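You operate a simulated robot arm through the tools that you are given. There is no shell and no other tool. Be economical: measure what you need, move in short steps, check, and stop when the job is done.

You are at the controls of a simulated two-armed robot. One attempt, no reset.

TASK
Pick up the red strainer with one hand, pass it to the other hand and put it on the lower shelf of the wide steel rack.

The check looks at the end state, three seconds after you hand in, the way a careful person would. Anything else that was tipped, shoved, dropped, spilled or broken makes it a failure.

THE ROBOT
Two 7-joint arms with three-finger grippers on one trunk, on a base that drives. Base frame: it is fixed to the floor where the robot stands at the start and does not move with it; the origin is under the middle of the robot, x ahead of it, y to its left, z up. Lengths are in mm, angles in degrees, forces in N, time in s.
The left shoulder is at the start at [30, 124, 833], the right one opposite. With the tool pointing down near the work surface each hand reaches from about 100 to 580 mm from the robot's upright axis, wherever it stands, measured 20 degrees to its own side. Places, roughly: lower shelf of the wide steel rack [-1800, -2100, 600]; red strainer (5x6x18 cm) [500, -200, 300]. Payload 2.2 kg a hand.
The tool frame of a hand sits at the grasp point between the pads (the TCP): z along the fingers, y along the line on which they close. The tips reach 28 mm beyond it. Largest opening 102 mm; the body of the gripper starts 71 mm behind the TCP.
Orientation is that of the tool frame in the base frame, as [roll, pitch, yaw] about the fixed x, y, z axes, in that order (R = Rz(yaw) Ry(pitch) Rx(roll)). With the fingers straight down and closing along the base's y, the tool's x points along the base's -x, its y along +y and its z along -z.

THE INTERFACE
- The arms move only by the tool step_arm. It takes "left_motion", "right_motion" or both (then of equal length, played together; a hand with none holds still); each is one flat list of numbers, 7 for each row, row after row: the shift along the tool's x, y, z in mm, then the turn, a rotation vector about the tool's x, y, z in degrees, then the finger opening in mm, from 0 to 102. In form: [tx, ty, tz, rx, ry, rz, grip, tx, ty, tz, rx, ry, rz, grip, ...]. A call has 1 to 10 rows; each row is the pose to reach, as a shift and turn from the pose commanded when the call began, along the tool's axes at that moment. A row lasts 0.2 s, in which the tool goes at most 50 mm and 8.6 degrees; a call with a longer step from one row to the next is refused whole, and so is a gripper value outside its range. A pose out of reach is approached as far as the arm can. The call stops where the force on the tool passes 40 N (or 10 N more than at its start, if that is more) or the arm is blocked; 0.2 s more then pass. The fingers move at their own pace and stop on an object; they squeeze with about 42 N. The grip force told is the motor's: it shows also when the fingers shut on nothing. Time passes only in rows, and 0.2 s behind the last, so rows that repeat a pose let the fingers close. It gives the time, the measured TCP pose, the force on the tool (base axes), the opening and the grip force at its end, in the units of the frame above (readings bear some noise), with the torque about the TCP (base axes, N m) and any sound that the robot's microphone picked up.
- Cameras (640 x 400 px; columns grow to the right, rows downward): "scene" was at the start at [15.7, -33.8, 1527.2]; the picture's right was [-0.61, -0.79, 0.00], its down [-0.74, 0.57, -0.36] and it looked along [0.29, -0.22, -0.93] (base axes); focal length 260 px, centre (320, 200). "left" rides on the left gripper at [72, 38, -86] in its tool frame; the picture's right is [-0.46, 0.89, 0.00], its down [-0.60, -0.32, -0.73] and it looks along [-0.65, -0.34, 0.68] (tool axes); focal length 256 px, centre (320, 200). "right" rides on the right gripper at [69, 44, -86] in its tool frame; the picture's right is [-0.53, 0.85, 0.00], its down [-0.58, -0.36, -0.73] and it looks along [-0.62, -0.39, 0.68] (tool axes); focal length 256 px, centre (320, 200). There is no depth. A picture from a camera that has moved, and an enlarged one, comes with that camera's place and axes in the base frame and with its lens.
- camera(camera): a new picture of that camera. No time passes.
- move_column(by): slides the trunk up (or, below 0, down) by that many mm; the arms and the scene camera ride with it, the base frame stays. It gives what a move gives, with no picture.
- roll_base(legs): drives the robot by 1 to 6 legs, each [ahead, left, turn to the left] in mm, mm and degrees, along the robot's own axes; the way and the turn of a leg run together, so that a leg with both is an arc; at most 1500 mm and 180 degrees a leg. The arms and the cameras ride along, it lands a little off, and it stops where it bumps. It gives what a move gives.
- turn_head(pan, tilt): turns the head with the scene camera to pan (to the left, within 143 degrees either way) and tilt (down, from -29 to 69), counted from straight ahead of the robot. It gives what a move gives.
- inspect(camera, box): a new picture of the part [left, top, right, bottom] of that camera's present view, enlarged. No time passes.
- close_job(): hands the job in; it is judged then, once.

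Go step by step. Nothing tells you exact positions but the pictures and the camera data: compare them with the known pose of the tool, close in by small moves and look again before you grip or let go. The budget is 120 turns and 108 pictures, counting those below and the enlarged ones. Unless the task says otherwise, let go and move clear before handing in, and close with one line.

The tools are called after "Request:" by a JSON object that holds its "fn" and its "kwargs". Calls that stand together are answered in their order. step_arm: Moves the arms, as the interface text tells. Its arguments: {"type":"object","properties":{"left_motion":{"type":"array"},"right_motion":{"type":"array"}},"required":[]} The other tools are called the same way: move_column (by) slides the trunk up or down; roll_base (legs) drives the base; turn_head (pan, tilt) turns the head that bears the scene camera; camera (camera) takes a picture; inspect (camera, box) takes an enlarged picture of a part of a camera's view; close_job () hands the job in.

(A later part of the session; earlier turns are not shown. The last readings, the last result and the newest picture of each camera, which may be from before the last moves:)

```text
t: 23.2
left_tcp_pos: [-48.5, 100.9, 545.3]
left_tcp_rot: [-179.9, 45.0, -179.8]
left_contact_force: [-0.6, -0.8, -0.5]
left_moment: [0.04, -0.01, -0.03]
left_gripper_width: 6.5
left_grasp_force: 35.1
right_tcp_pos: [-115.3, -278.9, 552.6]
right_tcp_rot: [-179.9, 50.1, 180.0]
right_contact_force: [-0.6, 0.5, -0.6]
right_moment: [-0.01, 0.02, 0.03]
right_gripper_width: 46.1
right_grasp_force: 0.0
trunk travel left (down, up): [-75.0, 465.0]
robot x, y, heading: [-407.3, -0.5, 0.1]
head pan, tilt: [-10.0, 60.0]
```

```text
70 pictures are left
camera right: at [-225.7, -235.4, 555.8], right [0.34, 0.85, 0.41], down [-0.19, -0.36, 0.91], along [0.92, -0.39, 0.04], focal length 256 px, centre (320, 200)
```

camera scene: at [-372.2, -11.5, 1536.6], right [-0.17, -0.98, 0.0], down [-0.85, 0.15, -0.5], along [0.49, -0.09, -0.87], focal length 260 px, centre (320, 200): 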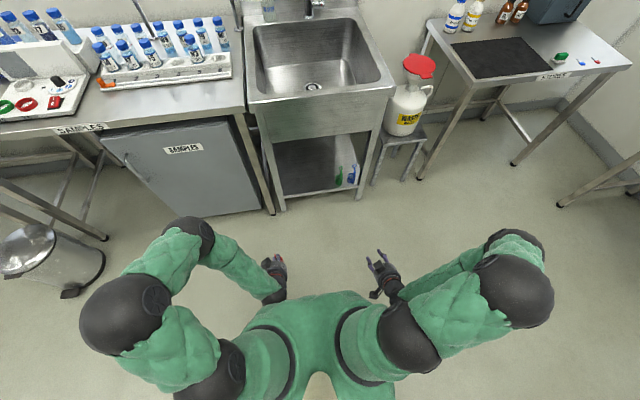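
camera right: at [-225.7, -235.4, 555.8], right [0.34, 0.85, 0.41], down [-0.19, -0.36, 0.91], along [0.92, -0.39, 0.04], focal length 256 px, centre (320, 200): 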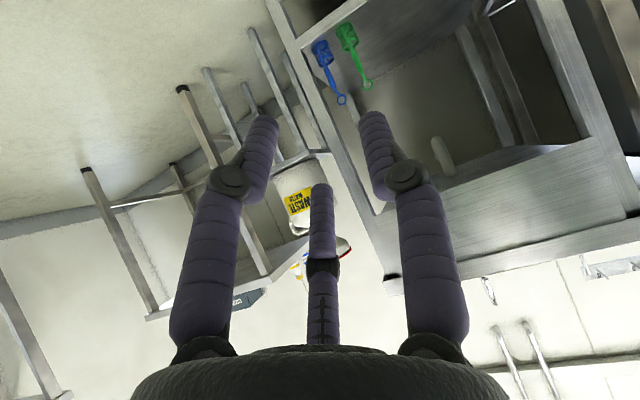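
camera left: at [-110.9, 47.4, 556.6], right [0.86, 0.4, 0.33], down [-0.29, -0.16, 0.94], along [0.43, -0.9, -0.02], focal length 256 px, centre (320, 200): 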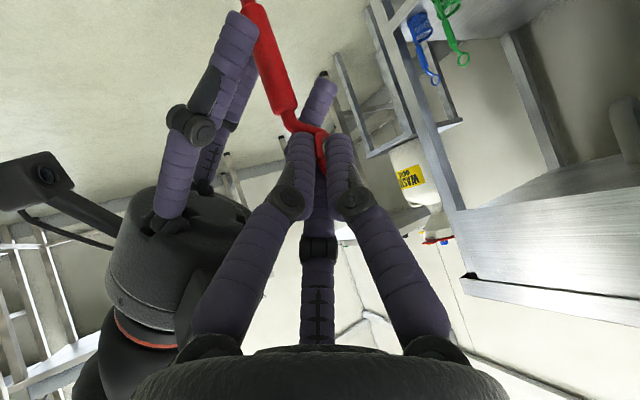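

Everything is clear. I'll raise the trunk so the strainer rides above shelf height, turn to face the rack wall, drive partway and look.

Request:
{"fn": "move_column", "kwargs": {"by": 290}}

Request:
{"fn": "roll_base", "kwargs": {"legs": [[0, 0, -90], [1000, 0, 0]]}}

Request:
{"fn": "turn_head", "kwargs": {"pan": -60, "tilt": 35}}

Request:
{"fn": "camera", "kwargs": {"camera": "scene"}}

```text
t: 26.1
left_tcp_pos: [-48.2, 100.6, 835.6]
left_tcp_rot: [179.9, 44.9, 180.0]
left_contact_force: [-0.3, 0.5, -0.4]
left_moment: [-0.01, 0.01, -0.02]
left_gripper_width: 6.1
left_grasp_force: 35.2
right_tcp_pos: [-116.5, -279.7, 843.9]
right_tcp_rot: [180.0, 50.0, -179.9]
right_contact_force: [0.1, -0.3, 0.1]
right_moment: [0.03, -0.02, 0.0]
right_gripper_width: 45.8
right_grasp_force: 0.0
trunk travel left (down, up): [-365.0, 175.0]
robot x, y, heading: [-413.8, -0.1, -0.4]
head pan, tilt: [-10.0, 60.0]
```

```text
t: 35.1
left_tcp_pos: [-270.0, -1367.8, 835.0]
left_tcp_rot: [-179.9, 44.9, 91.6]
left_contact_force: [0.1, 0.2, -1.1]
left_moment: [0.02, -0.02, 0.0]
left_gripper_width: 6.5
left_grasp_force: 33.6
right_tcp_pos: [-651.2, -1309.1, 844.4]
right_tcp_rot: [179.9, 50.1, 91.6]
right_contact_force: [-1.2, 0.5, 0.5]
right_moment: [0.0, 0.03, -0.02]
right_gripper_width: 46.1
right_grasp_force: 0.0
trunk travel left (down, up): [-365.0, 175.0]
robot x, y, heading: [-380.9, -1006.8, -88.1]
head pan, tilt: [-10.0, 60.0]
```

```text
t: 36.3
left_tcp_pos: [-270.1, -1369.0, 835.5]
left_tcp_rot: [180.0, 45.1, 91.6]
left_contact_force: [0.5, -0.6, -0.6]
left_moment: [0.0, -0.01, 0.03]
left_gripper_width: 6.2
left_grasp_force: 34.6
right_tcp_pos: [-651.4, -1310.2, 844.3]
right_tcp_rot: [180.0, 50.1, 91.7]
right_contact_force: [0.2, -0.9, 0.2]
right_moment: [0.0, -0.01, 0.0]
right_gripper_width: 46.4
right_grasp_force: 0.1
trunk travel left (down, up): [-365.0, 175.0]
robot x, y, heading: [-378.2, -1009.6, -88.5]
head pan, tilt: [-60.0, 35.0]
```

```text
69 pictures are left
camera scene: at [-455.8, -1025.1, 1860.8], right [-0.52, 0.85, 0.0], down [0.49, 0.3, -0.82], along [-0.7, -0.43, -0.57], focal length 260 px, centre (320, 200)
```

scene: 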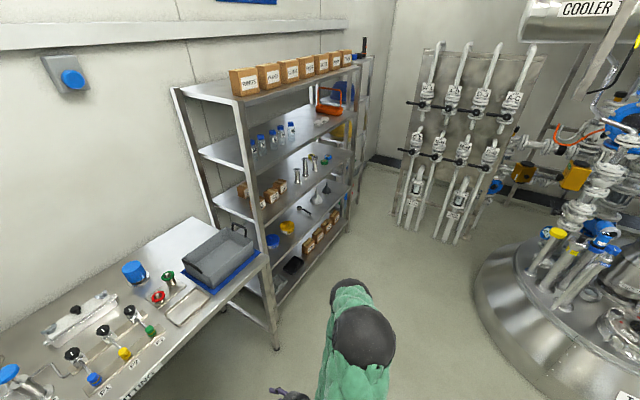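

The way to the rack is clear. I'll correct the heading and slide right until I'm in front of the free spot.

Request:
{"fn": "roll_base", "kwargs": {"legs": [[0, 0, -1.6], [0, -1390, 0]]}}

Request:
{"fn": "turn_head", "kwargs": {"pan": 5, "tilt": 45}}

Request:
{"fn": "camera", "kwargs": {"camera": "scene"}}

Request:
{"fn": "camera", "kwargs": {"camera": "left"}}

Request:
{"fn": "camera", "kwargs": {"camera": "right"}}

```text
t: 43.5
left_tcp_pos: [-1660.0, -1366.7, 835.3]
left_tcp_rot: [-179.9, 45.0, 89.6]
left_contact_force: [0.4, 0.7, -0.2]
left_moment: [-0.01, 0.0, -0.03]
left_gripper_width: 6.2
left_grasp_force: 34.7
right_tcp_pos: [-2038.4, -1294.3, 844.9]
right_tcp_rot: [-179.9, 50.0, 89.5]
right_contact_force: [0.9, 1.1, 0.2]
right_moment: [-0.03, -0.03, 0.01]
right_gripper_width: 46.0
right_grasp_force: 0.0
trunk travel left (down, up): [-365.0, 175.0]
robot x, y, heading: [-1761.0, -1004.9, -90.4]
head pan, tilt: [-60.0, 35.0]
```

```text
t: 44.9
left_tcp_pos: [-1659.1, -1367.1, 835.8]
left_tcp_rot: [-180.0, 45.0, 89.7]
left_contact_force: [-0.5, 0.0, -0.1]
left_moment: [0.02, 0.02, 0.01]
left_gripper_width: 5.9
left_grasp_force: 34.9
right_tcp_pos: [-2038.7, -1296.2, 843.5]
right_tcp_rot: [-179.9, 50.0, 89.6]
right_contact_force: [0.1, -0.5, -1.0]
right_moment: [0.01, -0.03, -0.03]
right_gripper_width: 46.1
right_grasp_force: 0.1
trunk travel left (down, up): [-365.0, 175.0]
robot x, y, heading: [-1759.0, -1001.6, -90.3]
head pan, tilt: [5.0, 45.0]
```

```text
68 pictures are left
camera scene: at [-1749.3, -1055.4, 1846.0], right [-1.0, -0.08, 0.0], down [-0.06, 0.7, -0.71], along [0.06, -0.7, -0.71], focal length 260 px, centre (320, 200)
```

scene: 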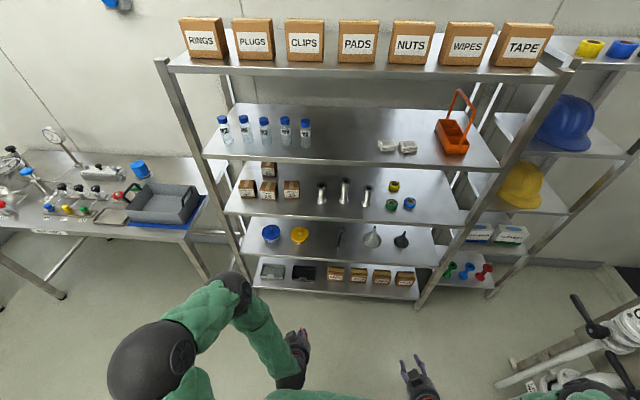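

```text
67 pictures are left
camera left: at [-1620.0, -1255.7, 845.7], right [0.88, -0.34, 0.33], down [-0.32, 0.09, 0.94], along [-0.35, -0.94, -0.02], focal length 256 px, centre (320, 200)
```

left: 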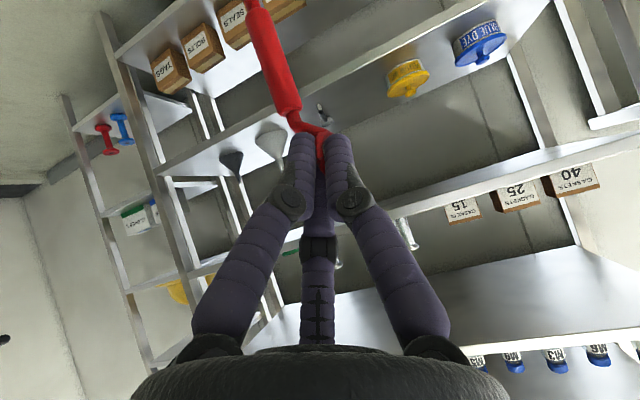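

```text
66 pictures are left
camera right: at [-1992.6, -1185.0, 845.8], right [0.84, -0.35, 0.41], down [-0.36, 0.19, 0.91], along [-0.4, -0.92, 0.04], focal length 256 px, centre (320, 200)
```

right: 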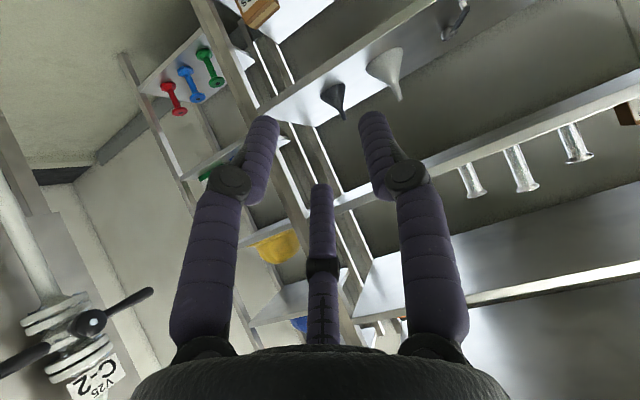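

Request:
{"fn": "inspect", "kwargs": {"camera": "scene", "box": [220, 180, 460, 310]}}

Request:
{"fn": "inspect", "kwargs": {"camera": "left", "box": [200, 0, 560, 240]}}

```text
2.67 times, centred on (340, 245) of scene
camera zoom: at [-1749.3, -1055.4, 1846.0], right [-1.0, -0.08, 0.0], down [-0.06, 0.7, -0.71], along [0.06, -0.7, -0.71], focal length 694 px, centre (267, 80)
```

zoom: 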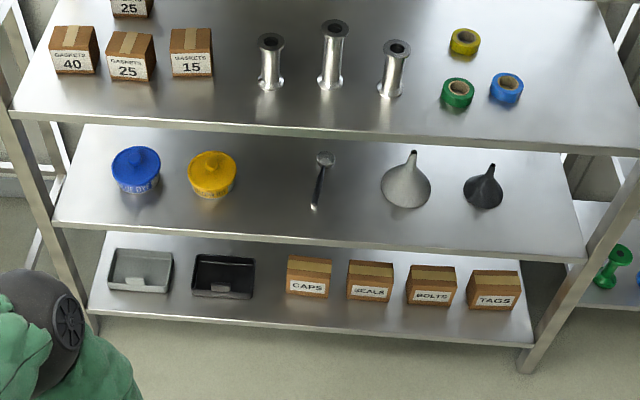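

```text
1.67 times, centred on (380, 120) of left
camera zoom: at [-1620.0, -1255.7, 845.7], right [0.88, -0.34, 0.33], down [-0.32, 0.09, 0.94], along [-0.35, -0.94, -0.02], focal length 427 px, centre (220, 333)
```

zoom: 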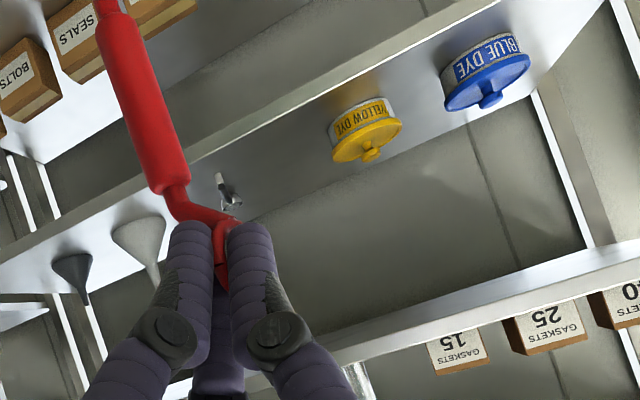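

The lower shelf top comes out at z≈583–600, with its front edge at y≈-1840 and the shelf above at about z 900. I'll aim the head down to check how the strainer hangs.

Request:
{"fn": "turn_head", "kwargs": {"pan": 12, "tilt": 66}}

Request:
{"fn": "camera", "kwargs": {"camera": "scene"}}

Request:
{"fn": "inspect", "kwargs": {"camera": "scene", "box": [240, 160, 360, 260]}}

```text
t: 45.7
left_tcp_pos: [-1658.4, -1368.0, 836.3]
left_tcp_rot: [-179.9, 44.9, 89.6]
left_contact_force: [0.2, 0.3, -0.3]
left_moment: [-0.01, 0.02, 0.01]
left_gripper_width: 6.0
left_grasp_force: 34.0
right_tcp_pos: [-2037.1, -1295.4, 845.0]
right_tcp_rot: [-180.0, 50.0, 89.6]
right_contact_force: [0.1, 0.9, -0.7]
right_moment: [-0.03, 0.0, -0.02]
right_gripper_width: 45.9
right_grasp_force: 0.1
trunk travel left (down, up): [-365.0, 175.0]
robot x, y, heading: [-1760.5, -1002.9, -90.5]
head pan, tilt: [12.0, 66.0]
```

```text
63 pictures are left
camera scene: at [-1743.8, -1032.6, 1820.0], right [-0.98, -0.2, 0.0], down [-0.18, 0.89, -0.41], along [0.08, -0.4, -0.91], focal length 260 px, centre (320, 200)
```

scene: 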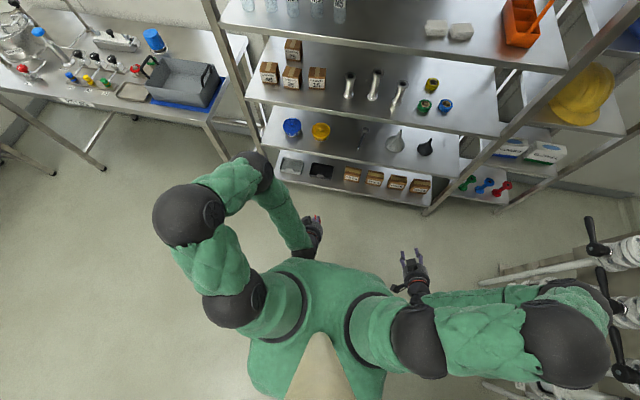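

```text
4.00 times, centred on (300, 210) of scene
camera zoom: at [-1743.8, -1032.6, 1820.0], right [-0.98, -0.2, 0.0], down [-0.18, 0.89, -0.41], along [0.08, -0.4, -0.91], focal length 1041 px, centre (400, 160)
```

zoom: 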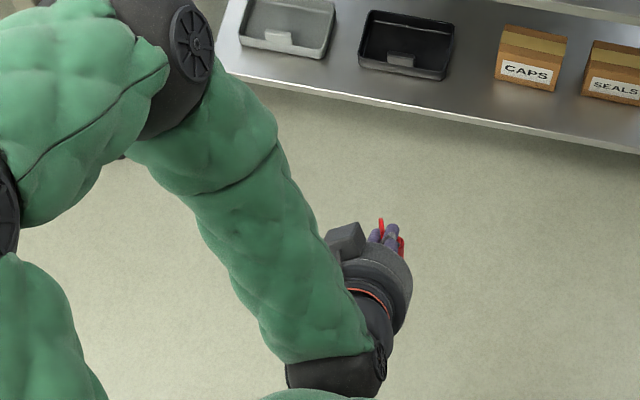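

The strainer is hidden by the hand from here. I also notice the left elbow sits further forward than the hand, so it would hit the rack. I'll stretch the left arm forward and look at the posture.

Request:
{"fn": "step_arm", "kwargs": {"left_motion": [-27, 0, 27, 0, 0, 0, 0, -54, 0, 54, 0, 0, 0, 0, -81, 0, 81, 0, 0, 0, 0, -108, 0, 108, 0, 0, 0, 0, -134, 0, 134, 0, 0, 0, 0]}}

Request:
{"fn": "camera", "kwargs": {"camera": "scene"}}

```text
t: 46.9
left_tcp_pos: [-1661.3, -1557.5, 832.4]
left_tcp_rot: [-180.0, 45.0, 89.5]
left_contact_force: [0.3, -1.3, 0.1]
left_moment: [-0.02, 0.03, 0.02]
left_gripper_width: 6.2
left_grasp_force: 34.7
right_tcp_pos: [-2037.9, -1295.6, 843.9]
right_tcp_rot: [-179.9, 50.1, 89.6]
right_contact_force: [-0.5, 0.2, -0.2]
right_moment: [0.03, 0.04, -0.02]
right_gripper_width: 45.9
right_grasp_force: 0.0
trunk travel left (down, up): [-365.0, 175.0]
robot x, y, heading: [-1754.8, -1007.4, -90.3]
head pan, tilt: [12.0, 66.0]
```

```text
61 pictures are left
camera scene: at [-1743.8, -1033.6, 1819.9], right [-0.98, -0.2, 0.0], down [-0.18, 0.9, -0.41], along [0.08, -0.4, -0.91], focal length 260 px, centre (320, 200)
```

scene: 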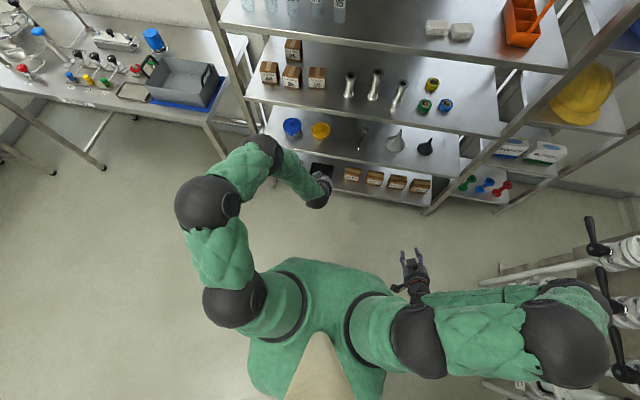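

Request:
{"fn": "step_arm", "kwargs": {"left_motion": [-30, 0, -9, 0, 0, 0, 0, -60, 0, -17, 0, 0, 0, 0, -90, 0, -26, 0, 0, 0, 0, -120, 0, -35, 0, 0, 0, 0]}}

Request:
{"fn": "move_column", "kwargs": {"by": -170}}

Request:
{"fn": "camera", "kwargs": {"camera": "scene"}}

```text
t: 47.9
left_tcp_pos: [-1663.4, -1616.7, 945.7]
left_tcp_rot: [180.0, 44.9, 89.6]
left_contact_force: [0.5, 1.2, -0.9]
left_moment: [-0.02, 0.01, 0.03]
left_gripper_width: 5.8
left_grasp_force: 34.3
right_tcp_pos: [-2038.1, -1294.8, 844.7]
right_tcp_rot: [-180.0, 49.9, 89.6]
right_contact_force: [0.5, -0.4, -0.2]
right_moment: [-0.01, 0.0, -0.02]
right_gripper_width: 46.0
right_grasp_force: 0.0
trunk travel left (down, up): [-365.0, 175.0]
robot x, y, heading: [-1753.4, -1008.8, -90.1]
head pan, tilt: [12.0, 66.0]
```

```text
t: 49.9
left_tcp_pos: [-1663.2, -1617.6, 774.5]
left_tcp_rot: [180.0, 45.0, 89.7]
left_contact_force: [-0.1, 0.0, -0.7]
left_moment: [0.0, -0.01, -0.01]
left_gripper_width: 6.3
left_grasp_force: 33.9
right_tcp_pos: [-2036.8, -1295.4, 673.9]
right_tcp_rot: [180.0, 50.0, 89.6]
right_contact_force: [0.0, 0.5, -0.4]
right_moment: [-0.03, 0.04, -0.01]
right_gripper_width: 45.9
right_grasp_force: 0.1
trunk travel left (down, up): [-195.0, 345.0]
robot x, y, heading: [-1756.7, -1007.1, -90.4]
head pan, tilt: [12.0, 66.0]
```

```text
60 pictures are left
camera scene: at [-1743.7, -1032.4, 1650.1], right [-0.98, -0.2, 0.0], down [-0.18, 0.89, -0.41], along [0.08, -0.4, -0.91], focal length 260 px, centre (320, 200)
```

scene: 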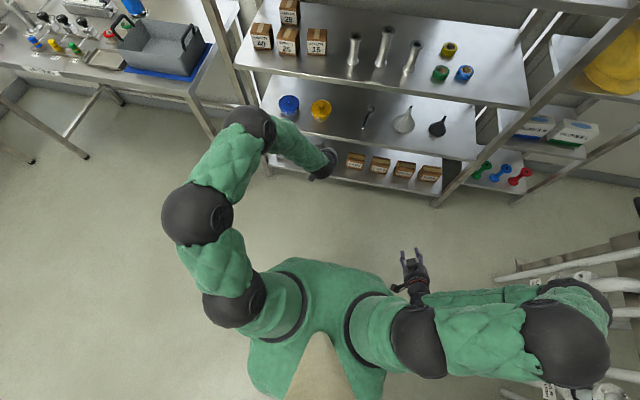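

The elbow is now well behind the hand. I'll yaw the right hand so its camera can watch the strainer and the shelf from the side.

Request:
{"fn": "step_arm", "kwargs": {"right_motion": [0, 0, 0, -5.75, 0, -4.82, 46, 0, 0, 0, -11.5, 0, -9.65, 46, 0, 0, 0, -17.25, 0, -14.5, 46, 0, 0, 0, -23, 0, -19.3, 46, 0, 0, 0, -28.75, 0, -24.1, 46, 0, 0, 0, -34.5, 0, -29, 46, 0, 0, 0, -40.2, 0, -33.8, 46, 0, 0, 0, -46, 0, -38.6, 46]}}

Request:
{"fn": "camera", "kwargs": {"camera": "right"}}

Request:
{"fn": "camera", "kwargs": {"camera": "left"}}

```text
t: 51.6
left_tcp_pos: [-1663.7, -1617.0, 774.6]
left_tcp_rot: [180.0, 45.0, 89.7]
left_contact_force: [-0.3, -0.1, 0.1]
left_moment: [-0.01, 0.01, 0.0]
left_gripper_width: 5.5
left_grasp_force: 34.7
right_tcp_pos: [-2037.4, -1295.2, 673.8]
right_tcp_rot: [179.9, 50.0, 149.7]
right_contact_force: [-0.2, -0.1, 0.4]
right_moment: [-0.01, 0.0, 0.03]
right_gripper_width: 45.9
right_grasp_force: 0.0
trunk travel left (down, up): [-195.0, 345.0]
robot x, y, heading: [-1758.4, -1002.3, -90.5]
head pan, tilt: [12.0, 66.0]
```

```text
59 pictures are left
camera right: at [-2110.0, -1201.7, 675.4], right [0.72, 0.56, 0.41], down [-0.35, -0.22, 0.91], along [0.6, -0.8, 0.03], focal length 256 px, centre (320, 200)
```

right: 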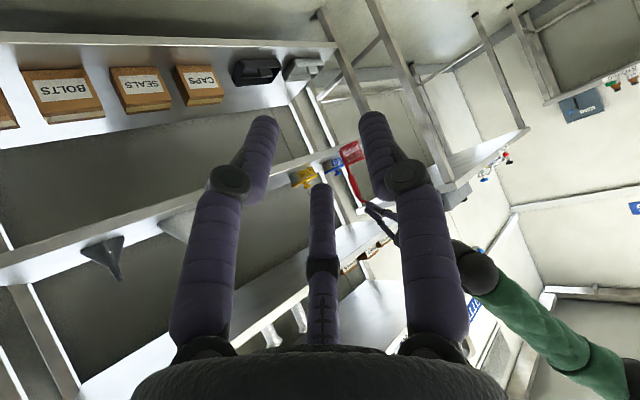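

```text
58 pictures are left
camera left: at [-1624.1, -1506.0, 784.8], right [0.88, -0.34, 0.33], down [-0.32, 0.09, 0.94], along [-0.35, -0.94, -0.03], focal length 256 px, centre (320, 200)
```

left: 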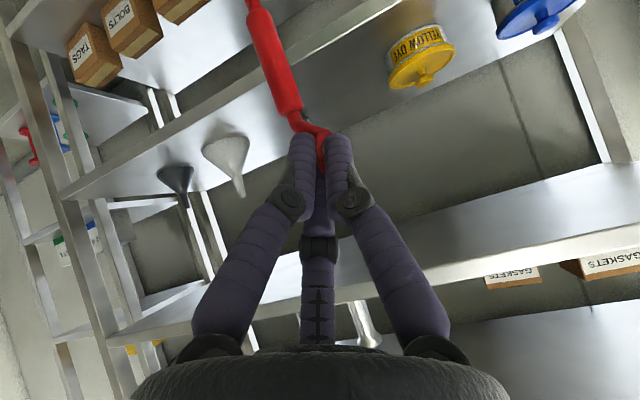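

Request:
{"fn": "inspect", "kwargs": {"camera": "right", "box": [280, 120, 440, 240]}}

```text
3.33 times, centred on (360, 180) of right
camera zoom: at [-2110.0, -1201.7, 675.4], right [0.72, 0.56, 0.41], down [-0.35, -0.22, 0.91], along [0.6, -0.8, 0.03], focal length 853 px, centre (187, 267)
```

zoom: 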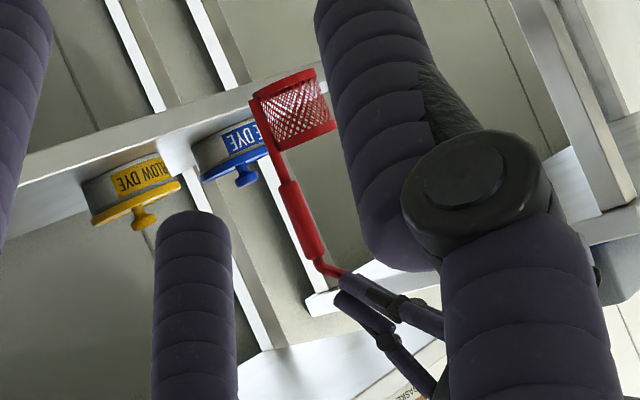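

The strainer hangs nearly vertical, with its bottom about 172 mm below the left TCP and the shelf top near z 580. I'll drop the trunk a little, shift right and drive up to just short of the shelf edge.

Request:
{"fn": "move_column", "kwargs": {"by": -5}}

Request:
{"fn": "roll_base", "kwargs": {"legs": [[0, -45, 0.4], [160, 0, 0]]}}

Request:
{"fn": "camera", "kwargs": {"camera": "right"}}

Request:
{"fn": "camera", "kwargs": {"camera": "left"}}

Request:
{"fn": "camera", "kwargs": {"camera": "scene"}}

```text
t: 52.2
left_tcp_pos: [-1662.8, -1617.0, 769.4]
left_tcp_rot: [179.9, 44.9, 89.6]
left_contact_force: [-0.1, -0.1, 0.1]
left_moment: [0.0, 0.01, -0.01]
left_gripper_width: 5.9
left_grasp_force: 34.9
right_tcp_pos: [-2036.1, -1294.7, 669.4]
right_tcp_rot: [180.0, 50.0, 149.7]
right_contact_force: [0.1, 0.3, -0.1]
right_moment: [-0.01, 0.01, -0.03]
right_gripper_width: 45.8
right_grasp_force: 0.1
trunk travel left (down, up): [-190.0, 350.0]
robot x, y, heading: [-1756.5, -1002.5, -90.3]
head pan, tilt: [12.0, 66.0]
```

```text
t: 54.1
left_tcp_pos: [-1701.7, -1777.0, 768.9]
left_tcp_rot: [-180.0, 45.0, 90.1]
left_contact_force: [-0.5, -0.6, 0.2]
left_moment: [0.06, 0.01, 0.0]
left_gripper_width: 6.0
left_grasp_force: 34.7
right_tcp_pos: [-2080.8, -1458.4, 667.9]
right_tcp_rot: [179.9, 50.0, 150.1]
right_contact_force: [0.6, -0.2, 0.0]
right_moment: [0.02, 0.02, 0.05]
right_gripper_width: 45.9
right_grasp_force: 0.2
trunk travel left (down, up): [-190.0, 350.0]
robot x, y, heading: [-1803.9, -1165.9, -89.9]
head pan, tilt: [12.0, 66.0]
```

```text
56 pictures are left
camera right: at [-2152.6, -1366.1, 670.4], right [0.72, 0.56, 0.41], down [-0.35, -0.22, 0.91], along [0.6, -0.8, 0.03], focal length 256 px, centre (320, 200)
```

right: 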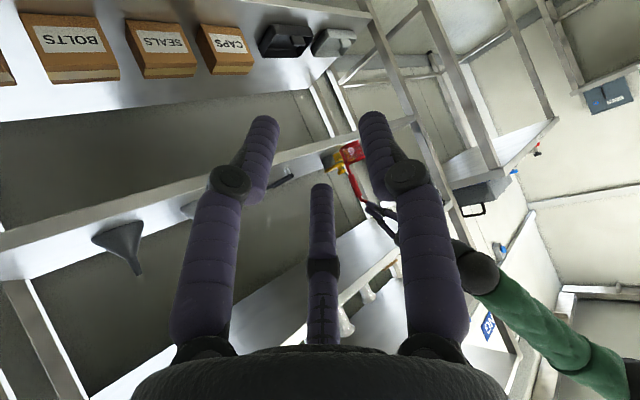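

```text
55 pictures are left
camera left: at [-1664.1, -1666.3, 779.3], right [0.89, -0.33, 0.33], down [-0.32, 0.09, 0.94], along [-0.34, -0.94, -0.03], focal length 256 px, centre (320, 200)
```

left: 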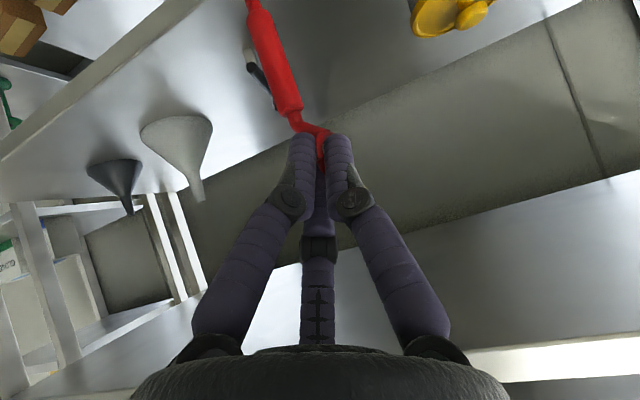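

```text
54 pictures are left
camera scene: at [-1787.8, -1195.1, 1644.9], right [-0.98, -0.21, 0.0], down [-0.19, 0.89, -0.41], along [0.09, -0.4, -0.91], focal length 260 px, centre (320, 200)
```

scene: 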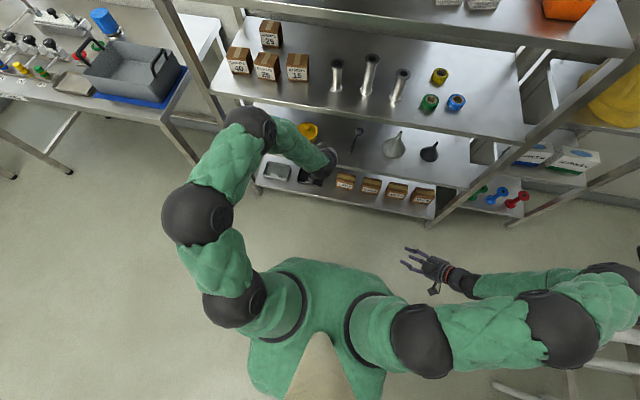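

Request:
{"fn": "inspect", "kwargs": {"camera": "right", "box": [260, 100, 420, 220]}}

```text
3.33 times, centred on (340, 160) of right
camera zoom: at [-2152.6, -1366.1, 670.4], right [0.72, 0.56, 0.41], down [-0.35, -0.22, 0.91], along [0.6, -0.8, 0.03], focal length 853 px, centre (253, 333)
```

zoom: 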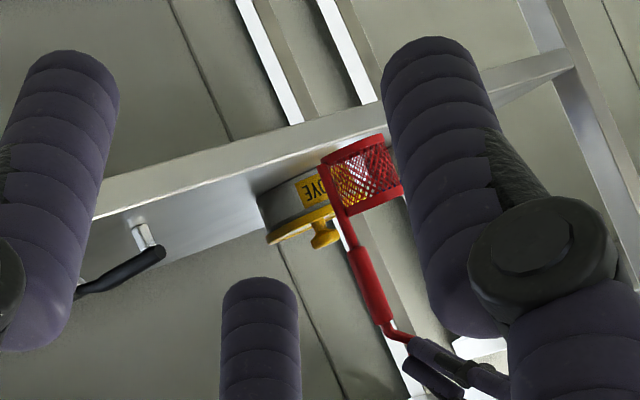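

The strainer's bottom is about 17 mm above the shelf top and flat, and it's centred between the yellow tub and the scoop. I'll lower slightly and drive in partway.

Request:
{"fn": "move_column", "kwargs": {"by": -5}}

Request:
{"fn": "roll_base", "kwargs": {"legs": [[65, 0, 0]]}}

Request:
{"fn": "inspect", "kwargs": {"camera": "right", "box": [260, 100, 420, 220]}}

Request:
{"fn": "camera", "kwargs": {"camera": "left"}}

Request:
{"fn": "inspect", "kwargs": {"camera": "scene", "box": [200, 60, 440, 220]}}

```text
t: 54.6
left_tcp_pos: [-1702.5, -1777.5, 764.6]
left_tcp_rot: [180.0, 45.0, 90.1]
left_contact_force: [0.4, 0.1, -0.5]
left_moment: [0.03, -0.03, 0.0]
left_gripper_width: 5.7
left_grasp_force: 35.0
right_tcp_pos: [-2079.8, -1458.5, 663.1]
right_tcp_rot: [-179.9, 50.1, 150.1]
right_contact_force: [0.1, -0.3, 0.5]
right_moment: [-0.01, 0.02, -0.01]
right_gripper_width: 46.0
right_grasp_force: 0.1
trunk travel left (down, up): [-185.0, 355.0]
robot x, y, heading: [-1803.1, -1167.0, -90.0]
head pan, tilt: [12.0, 66.0]
```

```text
t: 55.6
left_tcp_pos: [-1702.6, -1843.5, 764.2]
left_tcp_rot: [179.9, 44.8, 90.1]
left_contact_force: [0.2, 0.1, -1.1]
left_moment: [0.03, 0.0, -0.02]
left_gripper_width: 6.2
left_grasp_force: 34.4
right_tcp_pos: [-2078.8, -1524.3, 663.2]
right_tcp_rot: [179.9, 49.9, 149.9]
right_contact_force: [0.5, 0.2, 0.1]
right_moment: [0.01, 0.0, 0.04]
right_gripper_width: 46.0
right_grasp_force: 0.1
trunk travel left (down, up): [-185.0, 355.0]
robot x, y, heading: [-1798.4, -1226.1, -89.9]
head pan, tilt: [12.0, 66.0]
```

```text
3.33 times, centred on (340, 160) of right
camera zoom: at [-2152.8, -1431.0, 665.3], right [0.72, 0.56, 0.41], down [-0.35, -0.22, 0.91], along [0.6, -0.8, 0.03], focal length 853 px, centre (253, 333)
```

zoom: 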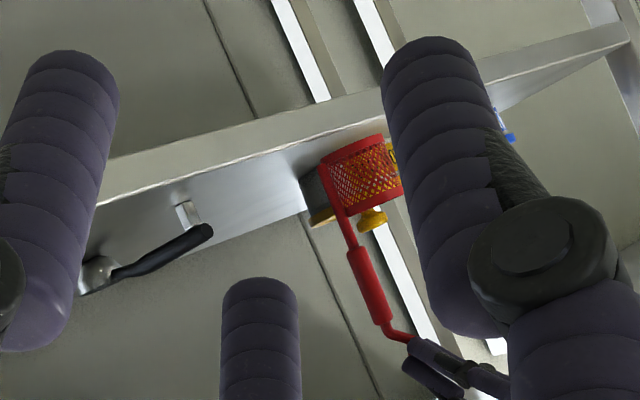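

```text
51 pictures are left
camera left: at [-1664.7, -1731.7, 774.2], right [0.89, -0.33, 0.33], down [-0.32, 0.09, 0.94], along [-0.34, -0.94, -0.03], focal length 256 px, centre (320, 200)
```

left: 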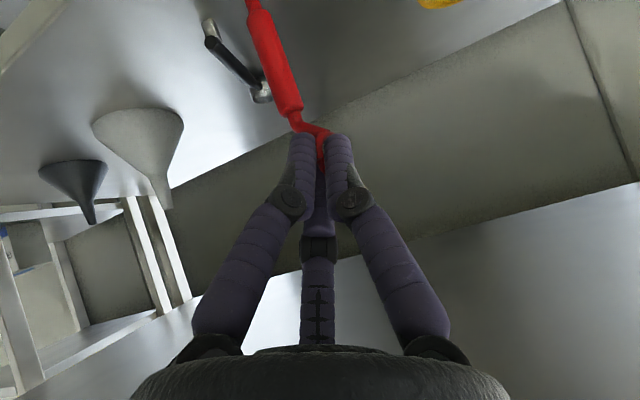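

```text
2.50 times, centred on (320, 140) of scene
camera zoom: at [-1787.8, -1260.6, 1639.9], right [-0.98, -0.21, 0.0], down [-0.19, 0.89, -0.41], along [0.08, -0.4, -0.91], focal length 651 px, centre (320, 350)
```

zoom: 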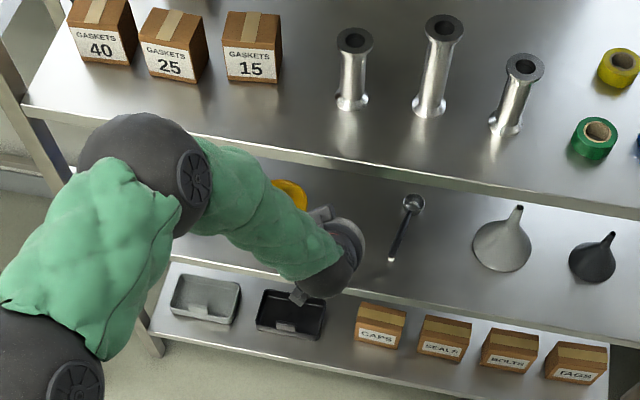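

The strainer is over the shelf with nothing touching. I'll move another ~42 mm inward.

Request:
{"fn": "roll_base", "kwargs": {"legs": [[42, 0, 0]]}}

Request:
{"fn": "camera", "kwargs": {"camera": "right"}}

Request:
{"fn": "inspect", "kwargs": {"camera": "right", "box": [260, 100, 420, 220]}}

```text
t: 56.5
left_tcp_pos: [-1703.9, -1884.7, 763.0]
left_tcp_rot: [180.0, 44.9, 90.0]
left_contact_force: [-0.2, 0.0, -0.3]
left_moment: [0.03, -0.01, 0.02]
left_gripper_width: 5.8
left_grasp_force: 34.2
right_tcp_pos: [-2080.5, -1565.3, 662.9]
right_tcp_rot: [179.9, 50.0, 150.1]
right_contact_force: [-0.1, 0.2, -0.2]
right_moment: [0.02, 0.0, -0.01]
right_gripper_width: 45.9
right_grasp_force: 0.1
trunk travel left (down, up): [-185.0, 355.0]
robot x, y, heading: [-1799.3, -1273.3, -89.9]
head pan, tilt: [12.0, 66.0]
```

```text
49 pictures are left
camera right: at [-2152.8, -1472.7, 665.3], right [0.72, 0.56, 0.41], down [-0.35, -0.22, 0.91], along [0.6, -0.8, 0.03], focal length 256 px, centre (320, 200)
```

right: 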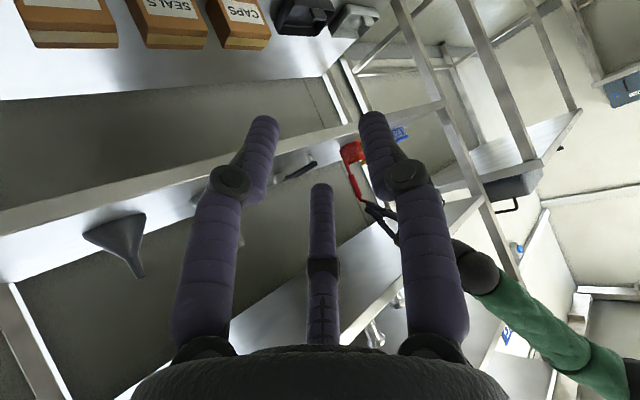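

```text
3.33 times, centred on (340, 160) of right
camera zoom: at [-2152.8, -1472.7, 665.3], right [0.72, 0.56, 0.41], down [-0.35, -0.22, 0.91], along [0.6, -0.8, 0.03], focal length 853 px, centre (253, 333)
```

zoom: 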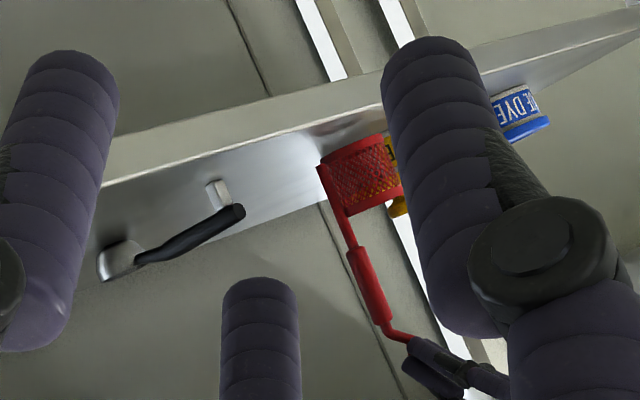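

The basket and its reflection show a gap of roughly 10 mm. I'll lower gently in small steps.

Request:
{"fn": "step_arm", "kwargs": {"left_motion": [1.4, 0, 1.4, 0, 0, 0, 0, 2.8, 0, 2.8, 0, 0, 0, 0, 4.2, 0, 4.2, 0, 0, 0, 0]}}

Request:
{"fn": "inspect", "kwargs": {"camera": "right", "box": [310, 120, 390, 180]}}

```text
t: 57.3
left_tcp_pos: [-1702.7, -1883.5, 758.3]
left_tcp_rot: [-179.9, 45.0, 90.0]
left_contact_force: [0.2, -0.2, -0.4]
left_moment: [0.03, 0.04, -0.01]
left_gripper_width: 5.9
left_grasp_force: 34.4
right_tcp_pos: [-2080.5, -1565.6, 663.9]
right_tcp_rot: [179.9, 50.0, 149.9]
right_contact_force: [0.2, -0.1, -0.6]
right_moment: [-0.02, 0.04, 0.02]
right_gripper_width: 46.0
right_grasp_force: 0.0
trunk travel left (down, up): [-185.0, 355.0]
robot x, y, heading: [-1799.6, -1272.0, -89.8]
head pan, tilt: [12.0, 66.0]
```

```text
6.67 times, centred on (350, 150) of right
camera zoom: at [-2152.8, -1472.0, 665.6], right [0.72, 0.56, 0.41], down [-0.35, -0.22, 0.91], along [0.6, -0.8, 0.03], focal length 1707 px, centre (120, 533)
```

zoom: 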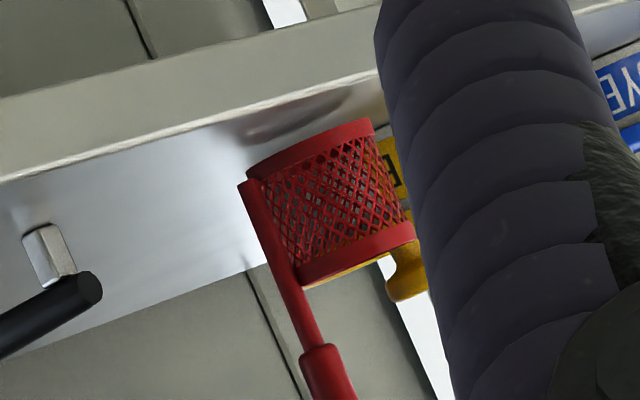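

Request:
{"fn": "step_arm", "kwargs": {"left_motion": [1.4, 0, 1.4, 0, 0, 0, 0, 2.8, 0, 2.8, 0, 0, 0, 0]}}

Request:
{"fn": "inspect", "kwargs": {"camera": "right", "box": [310, 120, 390, 180]}}

```text
t: 57.9
left_tcp_pos: [-1702.4, -1884.6, 755.0]
left_tcp_rot: [-180.0, 45.0, 89.9]
left_contact_force: [-0.3, 0.3, -1.4]
left_moment: [-0.01, 0.02, 0.01]
left_gripper_width: 5.8
left_grasp_force: 34.1
right_tcp_pos: [-2078.7, -1565.1, 664.0]
right_tcp_rot: [-180.0, 50.1, 150.0]
right_contact_force: [0.5, 0.1, 0.1]
right_moment: [0.01, 0.0, 0.01]
right_gripper_width: 45.8
right_grasp_force: 0.1
trunk travel left (down, up): [-185.0, 355.0]
robot x, y, heading: [-1801.0, -1272.1, -90.1]
head pan, tilt: [12.0, 66.0]
```

```text
6.67 times, centred on (350, 150) of right
camera zoom: at [-2152.8, -1472.0, 665.6], right [0.72, 0.56, 0.41], down [-0.35, -0.22, 0.91], along [0.6, -0.8, 0.03], focal length 1707 px, centre (120, 533)
```

zoom: 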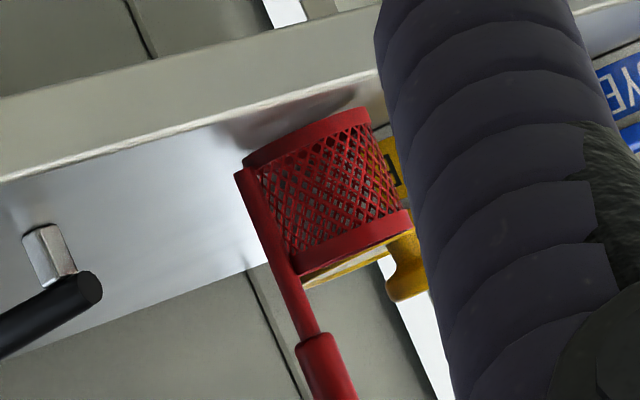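

Request:
{"fn": "step_arm", "kwargs": {"left_motion": [0.7, 0, 0.7, 0, 0, 0, 0, 1.4, 0, 1.4, 0, 0, 0, 0, 2.1, 0, 2.1, 0, 0, 0, 0]}}

Request:
{"fn": "inspect", "kwargs": {"camera": "right", "box": [310, 120, 390, 180]}}

```text
t: 58.7
left_tcp_pos: [-1702.5, -1883.1, 751.3]
left_tcp_rot: [-179.9, 45.0, 90.0]
left_contact_force: [0.1, -0.7, -0.2]
left_moment: [-0.02, 0.02, -0.03]
left_gripper_width: 6.1
left_grasp_force: 33.7
right_tcp_pos: [-2079.0, -1564.4, 664.5]
right_tcp_rot: [180.0, 50.0, 150.1]
right_contact_force: [0.3, -0.7, -0.3]
right_moment: [-0.01, -0.01, 0.03]
right_gripper_width: 46.2
right_grasp_force: 0.1
trunk travel left (down, up): [-185.0, 355.0]
robot x, y, heading: [-1802.7, -1274.2, -90.2]
head pan, tilt: [12.0, 66.0]
```

```text
6.67 times, centred on (350, 150) of right
camera zoom: at [-2152.8, -1471.9, 665.6], right [0.72, 0.56, 0.41], down [-0.35, -0.22, 0.91], along [0.6, -0.8, 0.03], focal length 1707 px, centre (120, 533)
```

zoom: 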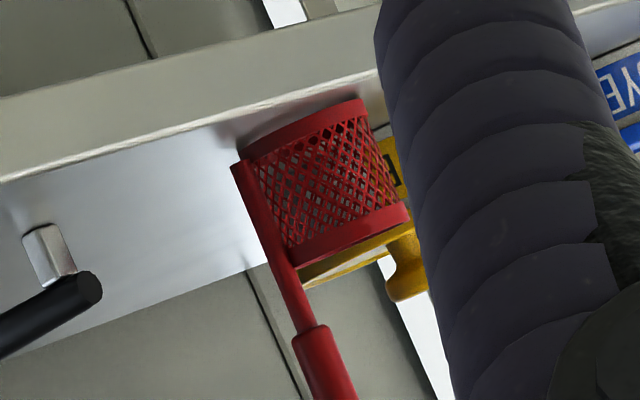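

Request:
{"fn": "step_arm", "kwargs": {"left_motion": [0.7, 0, 0.7, 0, 0, 0, 0, 1.4, 0, 1.4, 0, 0, 0, 0, 2.1, 0, 2.1, 0, 0, 0, 0]}}

Request:
{"fn": "inspect", "kwargs": {"camera": "right", "box": [310, 120, 390, 180]}}

```text
t: 59.5
left_tcp_pos: [-1703.4, -1885.7, 752.7]
left_tcp_rot: [179.8, 45.2, 90.0]
left_contact_force: [-0.8, 3.0, 13.5]
left_moment: [0.06, -0.03, 0.01]
left_gripper_width: 6.1
left_grasp_force: 34.7
right_tcp_pos: [-2079.7, -1564.8, 664.5]
right_tcp_rot: [-179.9, 50.0, 150.2]
right_contact_force: [0.0, -0.9, 1.0]
right_moment: [0.0, -0.03, -0.05]
right_gripper_width: 46.2
right_grasp_force: 0.0
trunk travel left (down, up): [-185.0, 355.0]
robot x, y, heading: [-1800.2, -1274.1, -90.3]
head pan, tilt: [12.0, 66.0]
```

```text
6.67 times, centred on (350, 150) of right
camera zoom: at [-2153.0, -1471.3, 665.9], right [0.72, 0.56, 0.41], down [-0.35, -0.22, 0.91], along [0.6, -0.8, 0.04], focal length 1707 px, centre (120, 533)
```

zoom: 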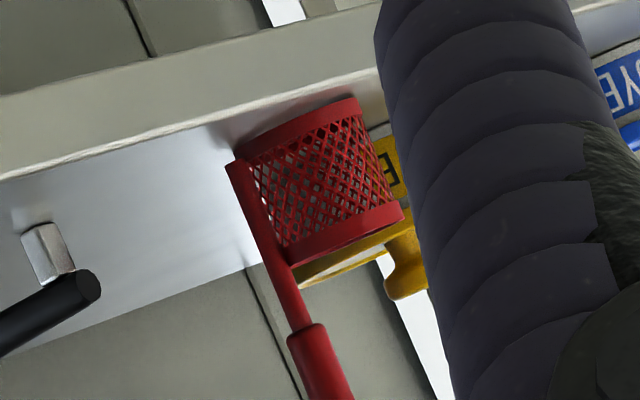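

Contact at 13 N: the basket rests on the shelf. I'll ease off 1.5 mm and open slightly.

Request:
{"fn": "step_arm", "kwargs": {"left_motion": [-0.8, 0, -0.8, 0, 0, 0, 0, -0.8, 0, -0.8, 0, 0, 0, 8, -0.8, 0, -0.8, 0, 0, 0, 11, -0.8, 0, -0.8, 0, 0, 0, 14, -0.8, 0, -0.8, 0, 0, 0, 18]}}

Request:
{"fn": "inspect", "kwargs": {"camera": "right", "box": [310, 120, 430, 240]}}

Request:
{"fn": "camera", "kwargs": {"camera": "left"}}

```text
t: 60.7
left_tcp_pos: [-1702.2, -1883.4, 749.2]
left_tcp_rot: [-180.0, 44.8, 90.0]
left_contact_force: [-0.1, -1.1, -0.8]
left_moment: [0.04, 0.0, -0.01]
left_gripper_width: 17.7
left_grasp_force: 0.1
right_tcp_pos: [-2079.9, -1564.6, 663.5]
right_tcp_rot: [180.0, 50.0, 149.9]
right_contact_force: [-0.1, 0.5, 0.4]
right_moment: [0.0, 0.02, 0.02]
right_gripper_width: 45.8
right_grasp_force: 0.1
trunk travel left (down, up): [-185.0, 355.0]
robot x, y, heading: [-1802.7, -1274.1, -90.0]
head pan, tilt: [12.0, 66.0]
```

```text
3.33 times, centred on (370, 180) of right
camera zoom: at [-2152.8, -1471.9, 665.6], right [0.72, 0.56, 0.41], down [-0.35, -0.22, 0.91], along [0.6, -0.8, 0.03], focal length 853 px, centre (153, 267)
```

zoom: 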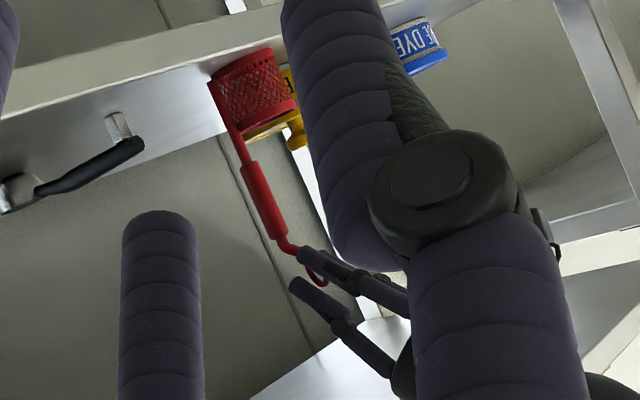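

```text
42 pictures are left
camera left: at [-1664.4, -1772.6, 760.2], right [0.89, -0.33, 0.33], down [-0.32, 0.09, 0.94], along [-0.34, -0.94, -0.03], focal length 256 px, centre (320, 200)
```

left: 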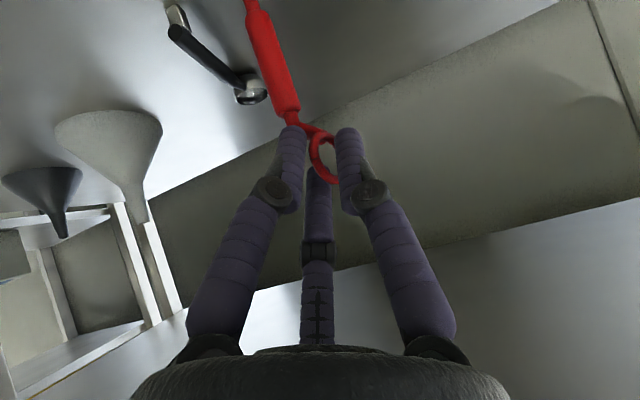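

The strainer stands by itself on the shelf, slightly rotated about its vertical. I'll open a bit more and check before retreating.

Request:
{"fn": "step_arm", "kwargs": {"left_motion": [0, 0, 0, 0, 0, 0, 24, 0, 0, 0, 0, 0, 0, 30]}}

Request:
{"fn": "inspect", "kwargs": {"camera": "right", "box": [310, 120, 430, 240]}}

Request:
{"fn": "inspect", "kwargs": {"camera": "left", "box": [220, 60, 420, 220]}}

```text
t: 61.3
left_tcp_pos: [-1702.6, -1883.8, 750.1]
left_tcp_rot: [180.0, 45.0, 89.9]
left_contact_force: [-0.5, 0.1, 0.0]
left_moment: [0.0, 0.0, 0.0]
left_gripper_width: 30.0
left_grasp_force: 0.0
right_tcp_pos: [-2078.1, -1565.6, 664.7]
right_tcp_rot: [-179.9, 50.0, 150.0]
right_contact_force: [-0.1, -0.3, 0.4]
right_moment: [-0.01, 0.01, 0.04]
right_gripper_width: 46.0
right_grasp_force: 0.1
trunk travel left (down, up): [-185.0, 355.0]
robot x, y, heading: [-1800.8, -1269.6, -90.1]
head pan, tilt: [12.0, 66.0]
```

```text
3.33 times, centred on (370, 180) of right
camera zoom: at [-2152.8, -1471.9, 665.6], right [0.72, 0.56, 0.41], down [-0.35, -0.22, 0.91], along [0.6, -0.8, 0.03], focal length 853 px, centre (153, 267)
```

zoom: 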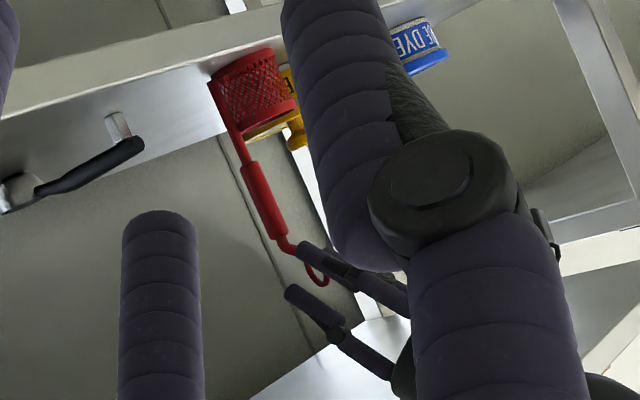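

```text
2.50 times, centred on (320, 140) of left
camera zoom: at [-1664.4, -1772.8, 760.4], right [0.89, -0.33, 0.33], down [-0.32, 0.09, 0.94], along [-0.34, -0.94, -0.03], focal length 640 px, centre (320, 350)
```

zoom: 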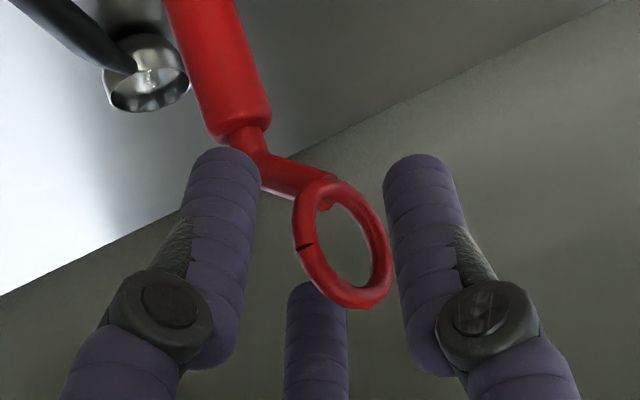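

The fingers are clear of the ring on all sides. I'll retreat along the hand's own axis.

Request:
{"fn": "step_arm", "kwargs": {"left_motion": [0, 0, 0, 0, 0, 0, 36, 0, 0, -8, 0, 0, 0, 36, 0, 0, -18, 0, 0, 0, 36, 0, 0, -30, 0, 0, 0, 36, 0, 0, -45, 0, 0, 0, 36]}}

Request:
{"fn": "inspect", "kwargs": {"camera": "right", "box": [310, 120, 430, 240]}}

Request:
{"fn": "camera", "kwargs": {"camera": "left"}}

```text
t: 62.5
left_tcp_pos: [-1703.5, -1851.2, 782.1]
left_tcp_rot: [-179.9, 45.0, 89.9]
left_contact_force: [-0.2, 0.3, 0.2]
left_moment: [-0.03, 0.0, 0.03]
left_gripper_width: 35.7
left_grasp_force: 0.0
right_tcp_pos: [-2079.6, -1565.0, 664.2]
right_tcp_rot: [180.0, 50.0, 150.0]
right_contact_force: [-0.4, -0.8, -0.4]
right_moment: [-0.04, -0.01, 0.02]
right_gripper_width: 45.8
right_grasp_force: 0.1
trunk travel left (down, up): [-185.0, 355.0]
robot x, y, heading: [-1799.3, -1270.2, -90.0]
head pan, tilt: [12.0, 66.0]
```

```text
3.33 times, centred on (370, 180) of right
camera zoom: at [-2152.9, -1471.7, 665.7], right [0.72, 0.56, 0.41], down [-0.35, -0.22, 0.91], along [0.6, -0.8, 0.04], focal length 853 px, centre (153, 267)
```

zoom: 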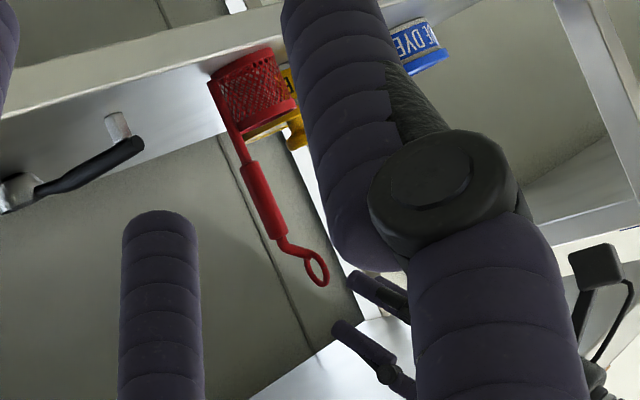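

```text
38 pictures are left
camera left: at [-1665.8, -1740.2, 792.0], right [0.89, -0.33, 0.33], down [-0.32, 0.09, 0.94], along [-0.34, -0.94, -0.02], focal length 256 px, centre (320, 200)
```

left: 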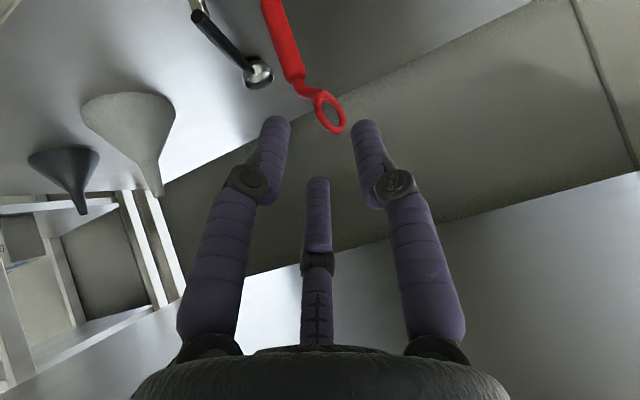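

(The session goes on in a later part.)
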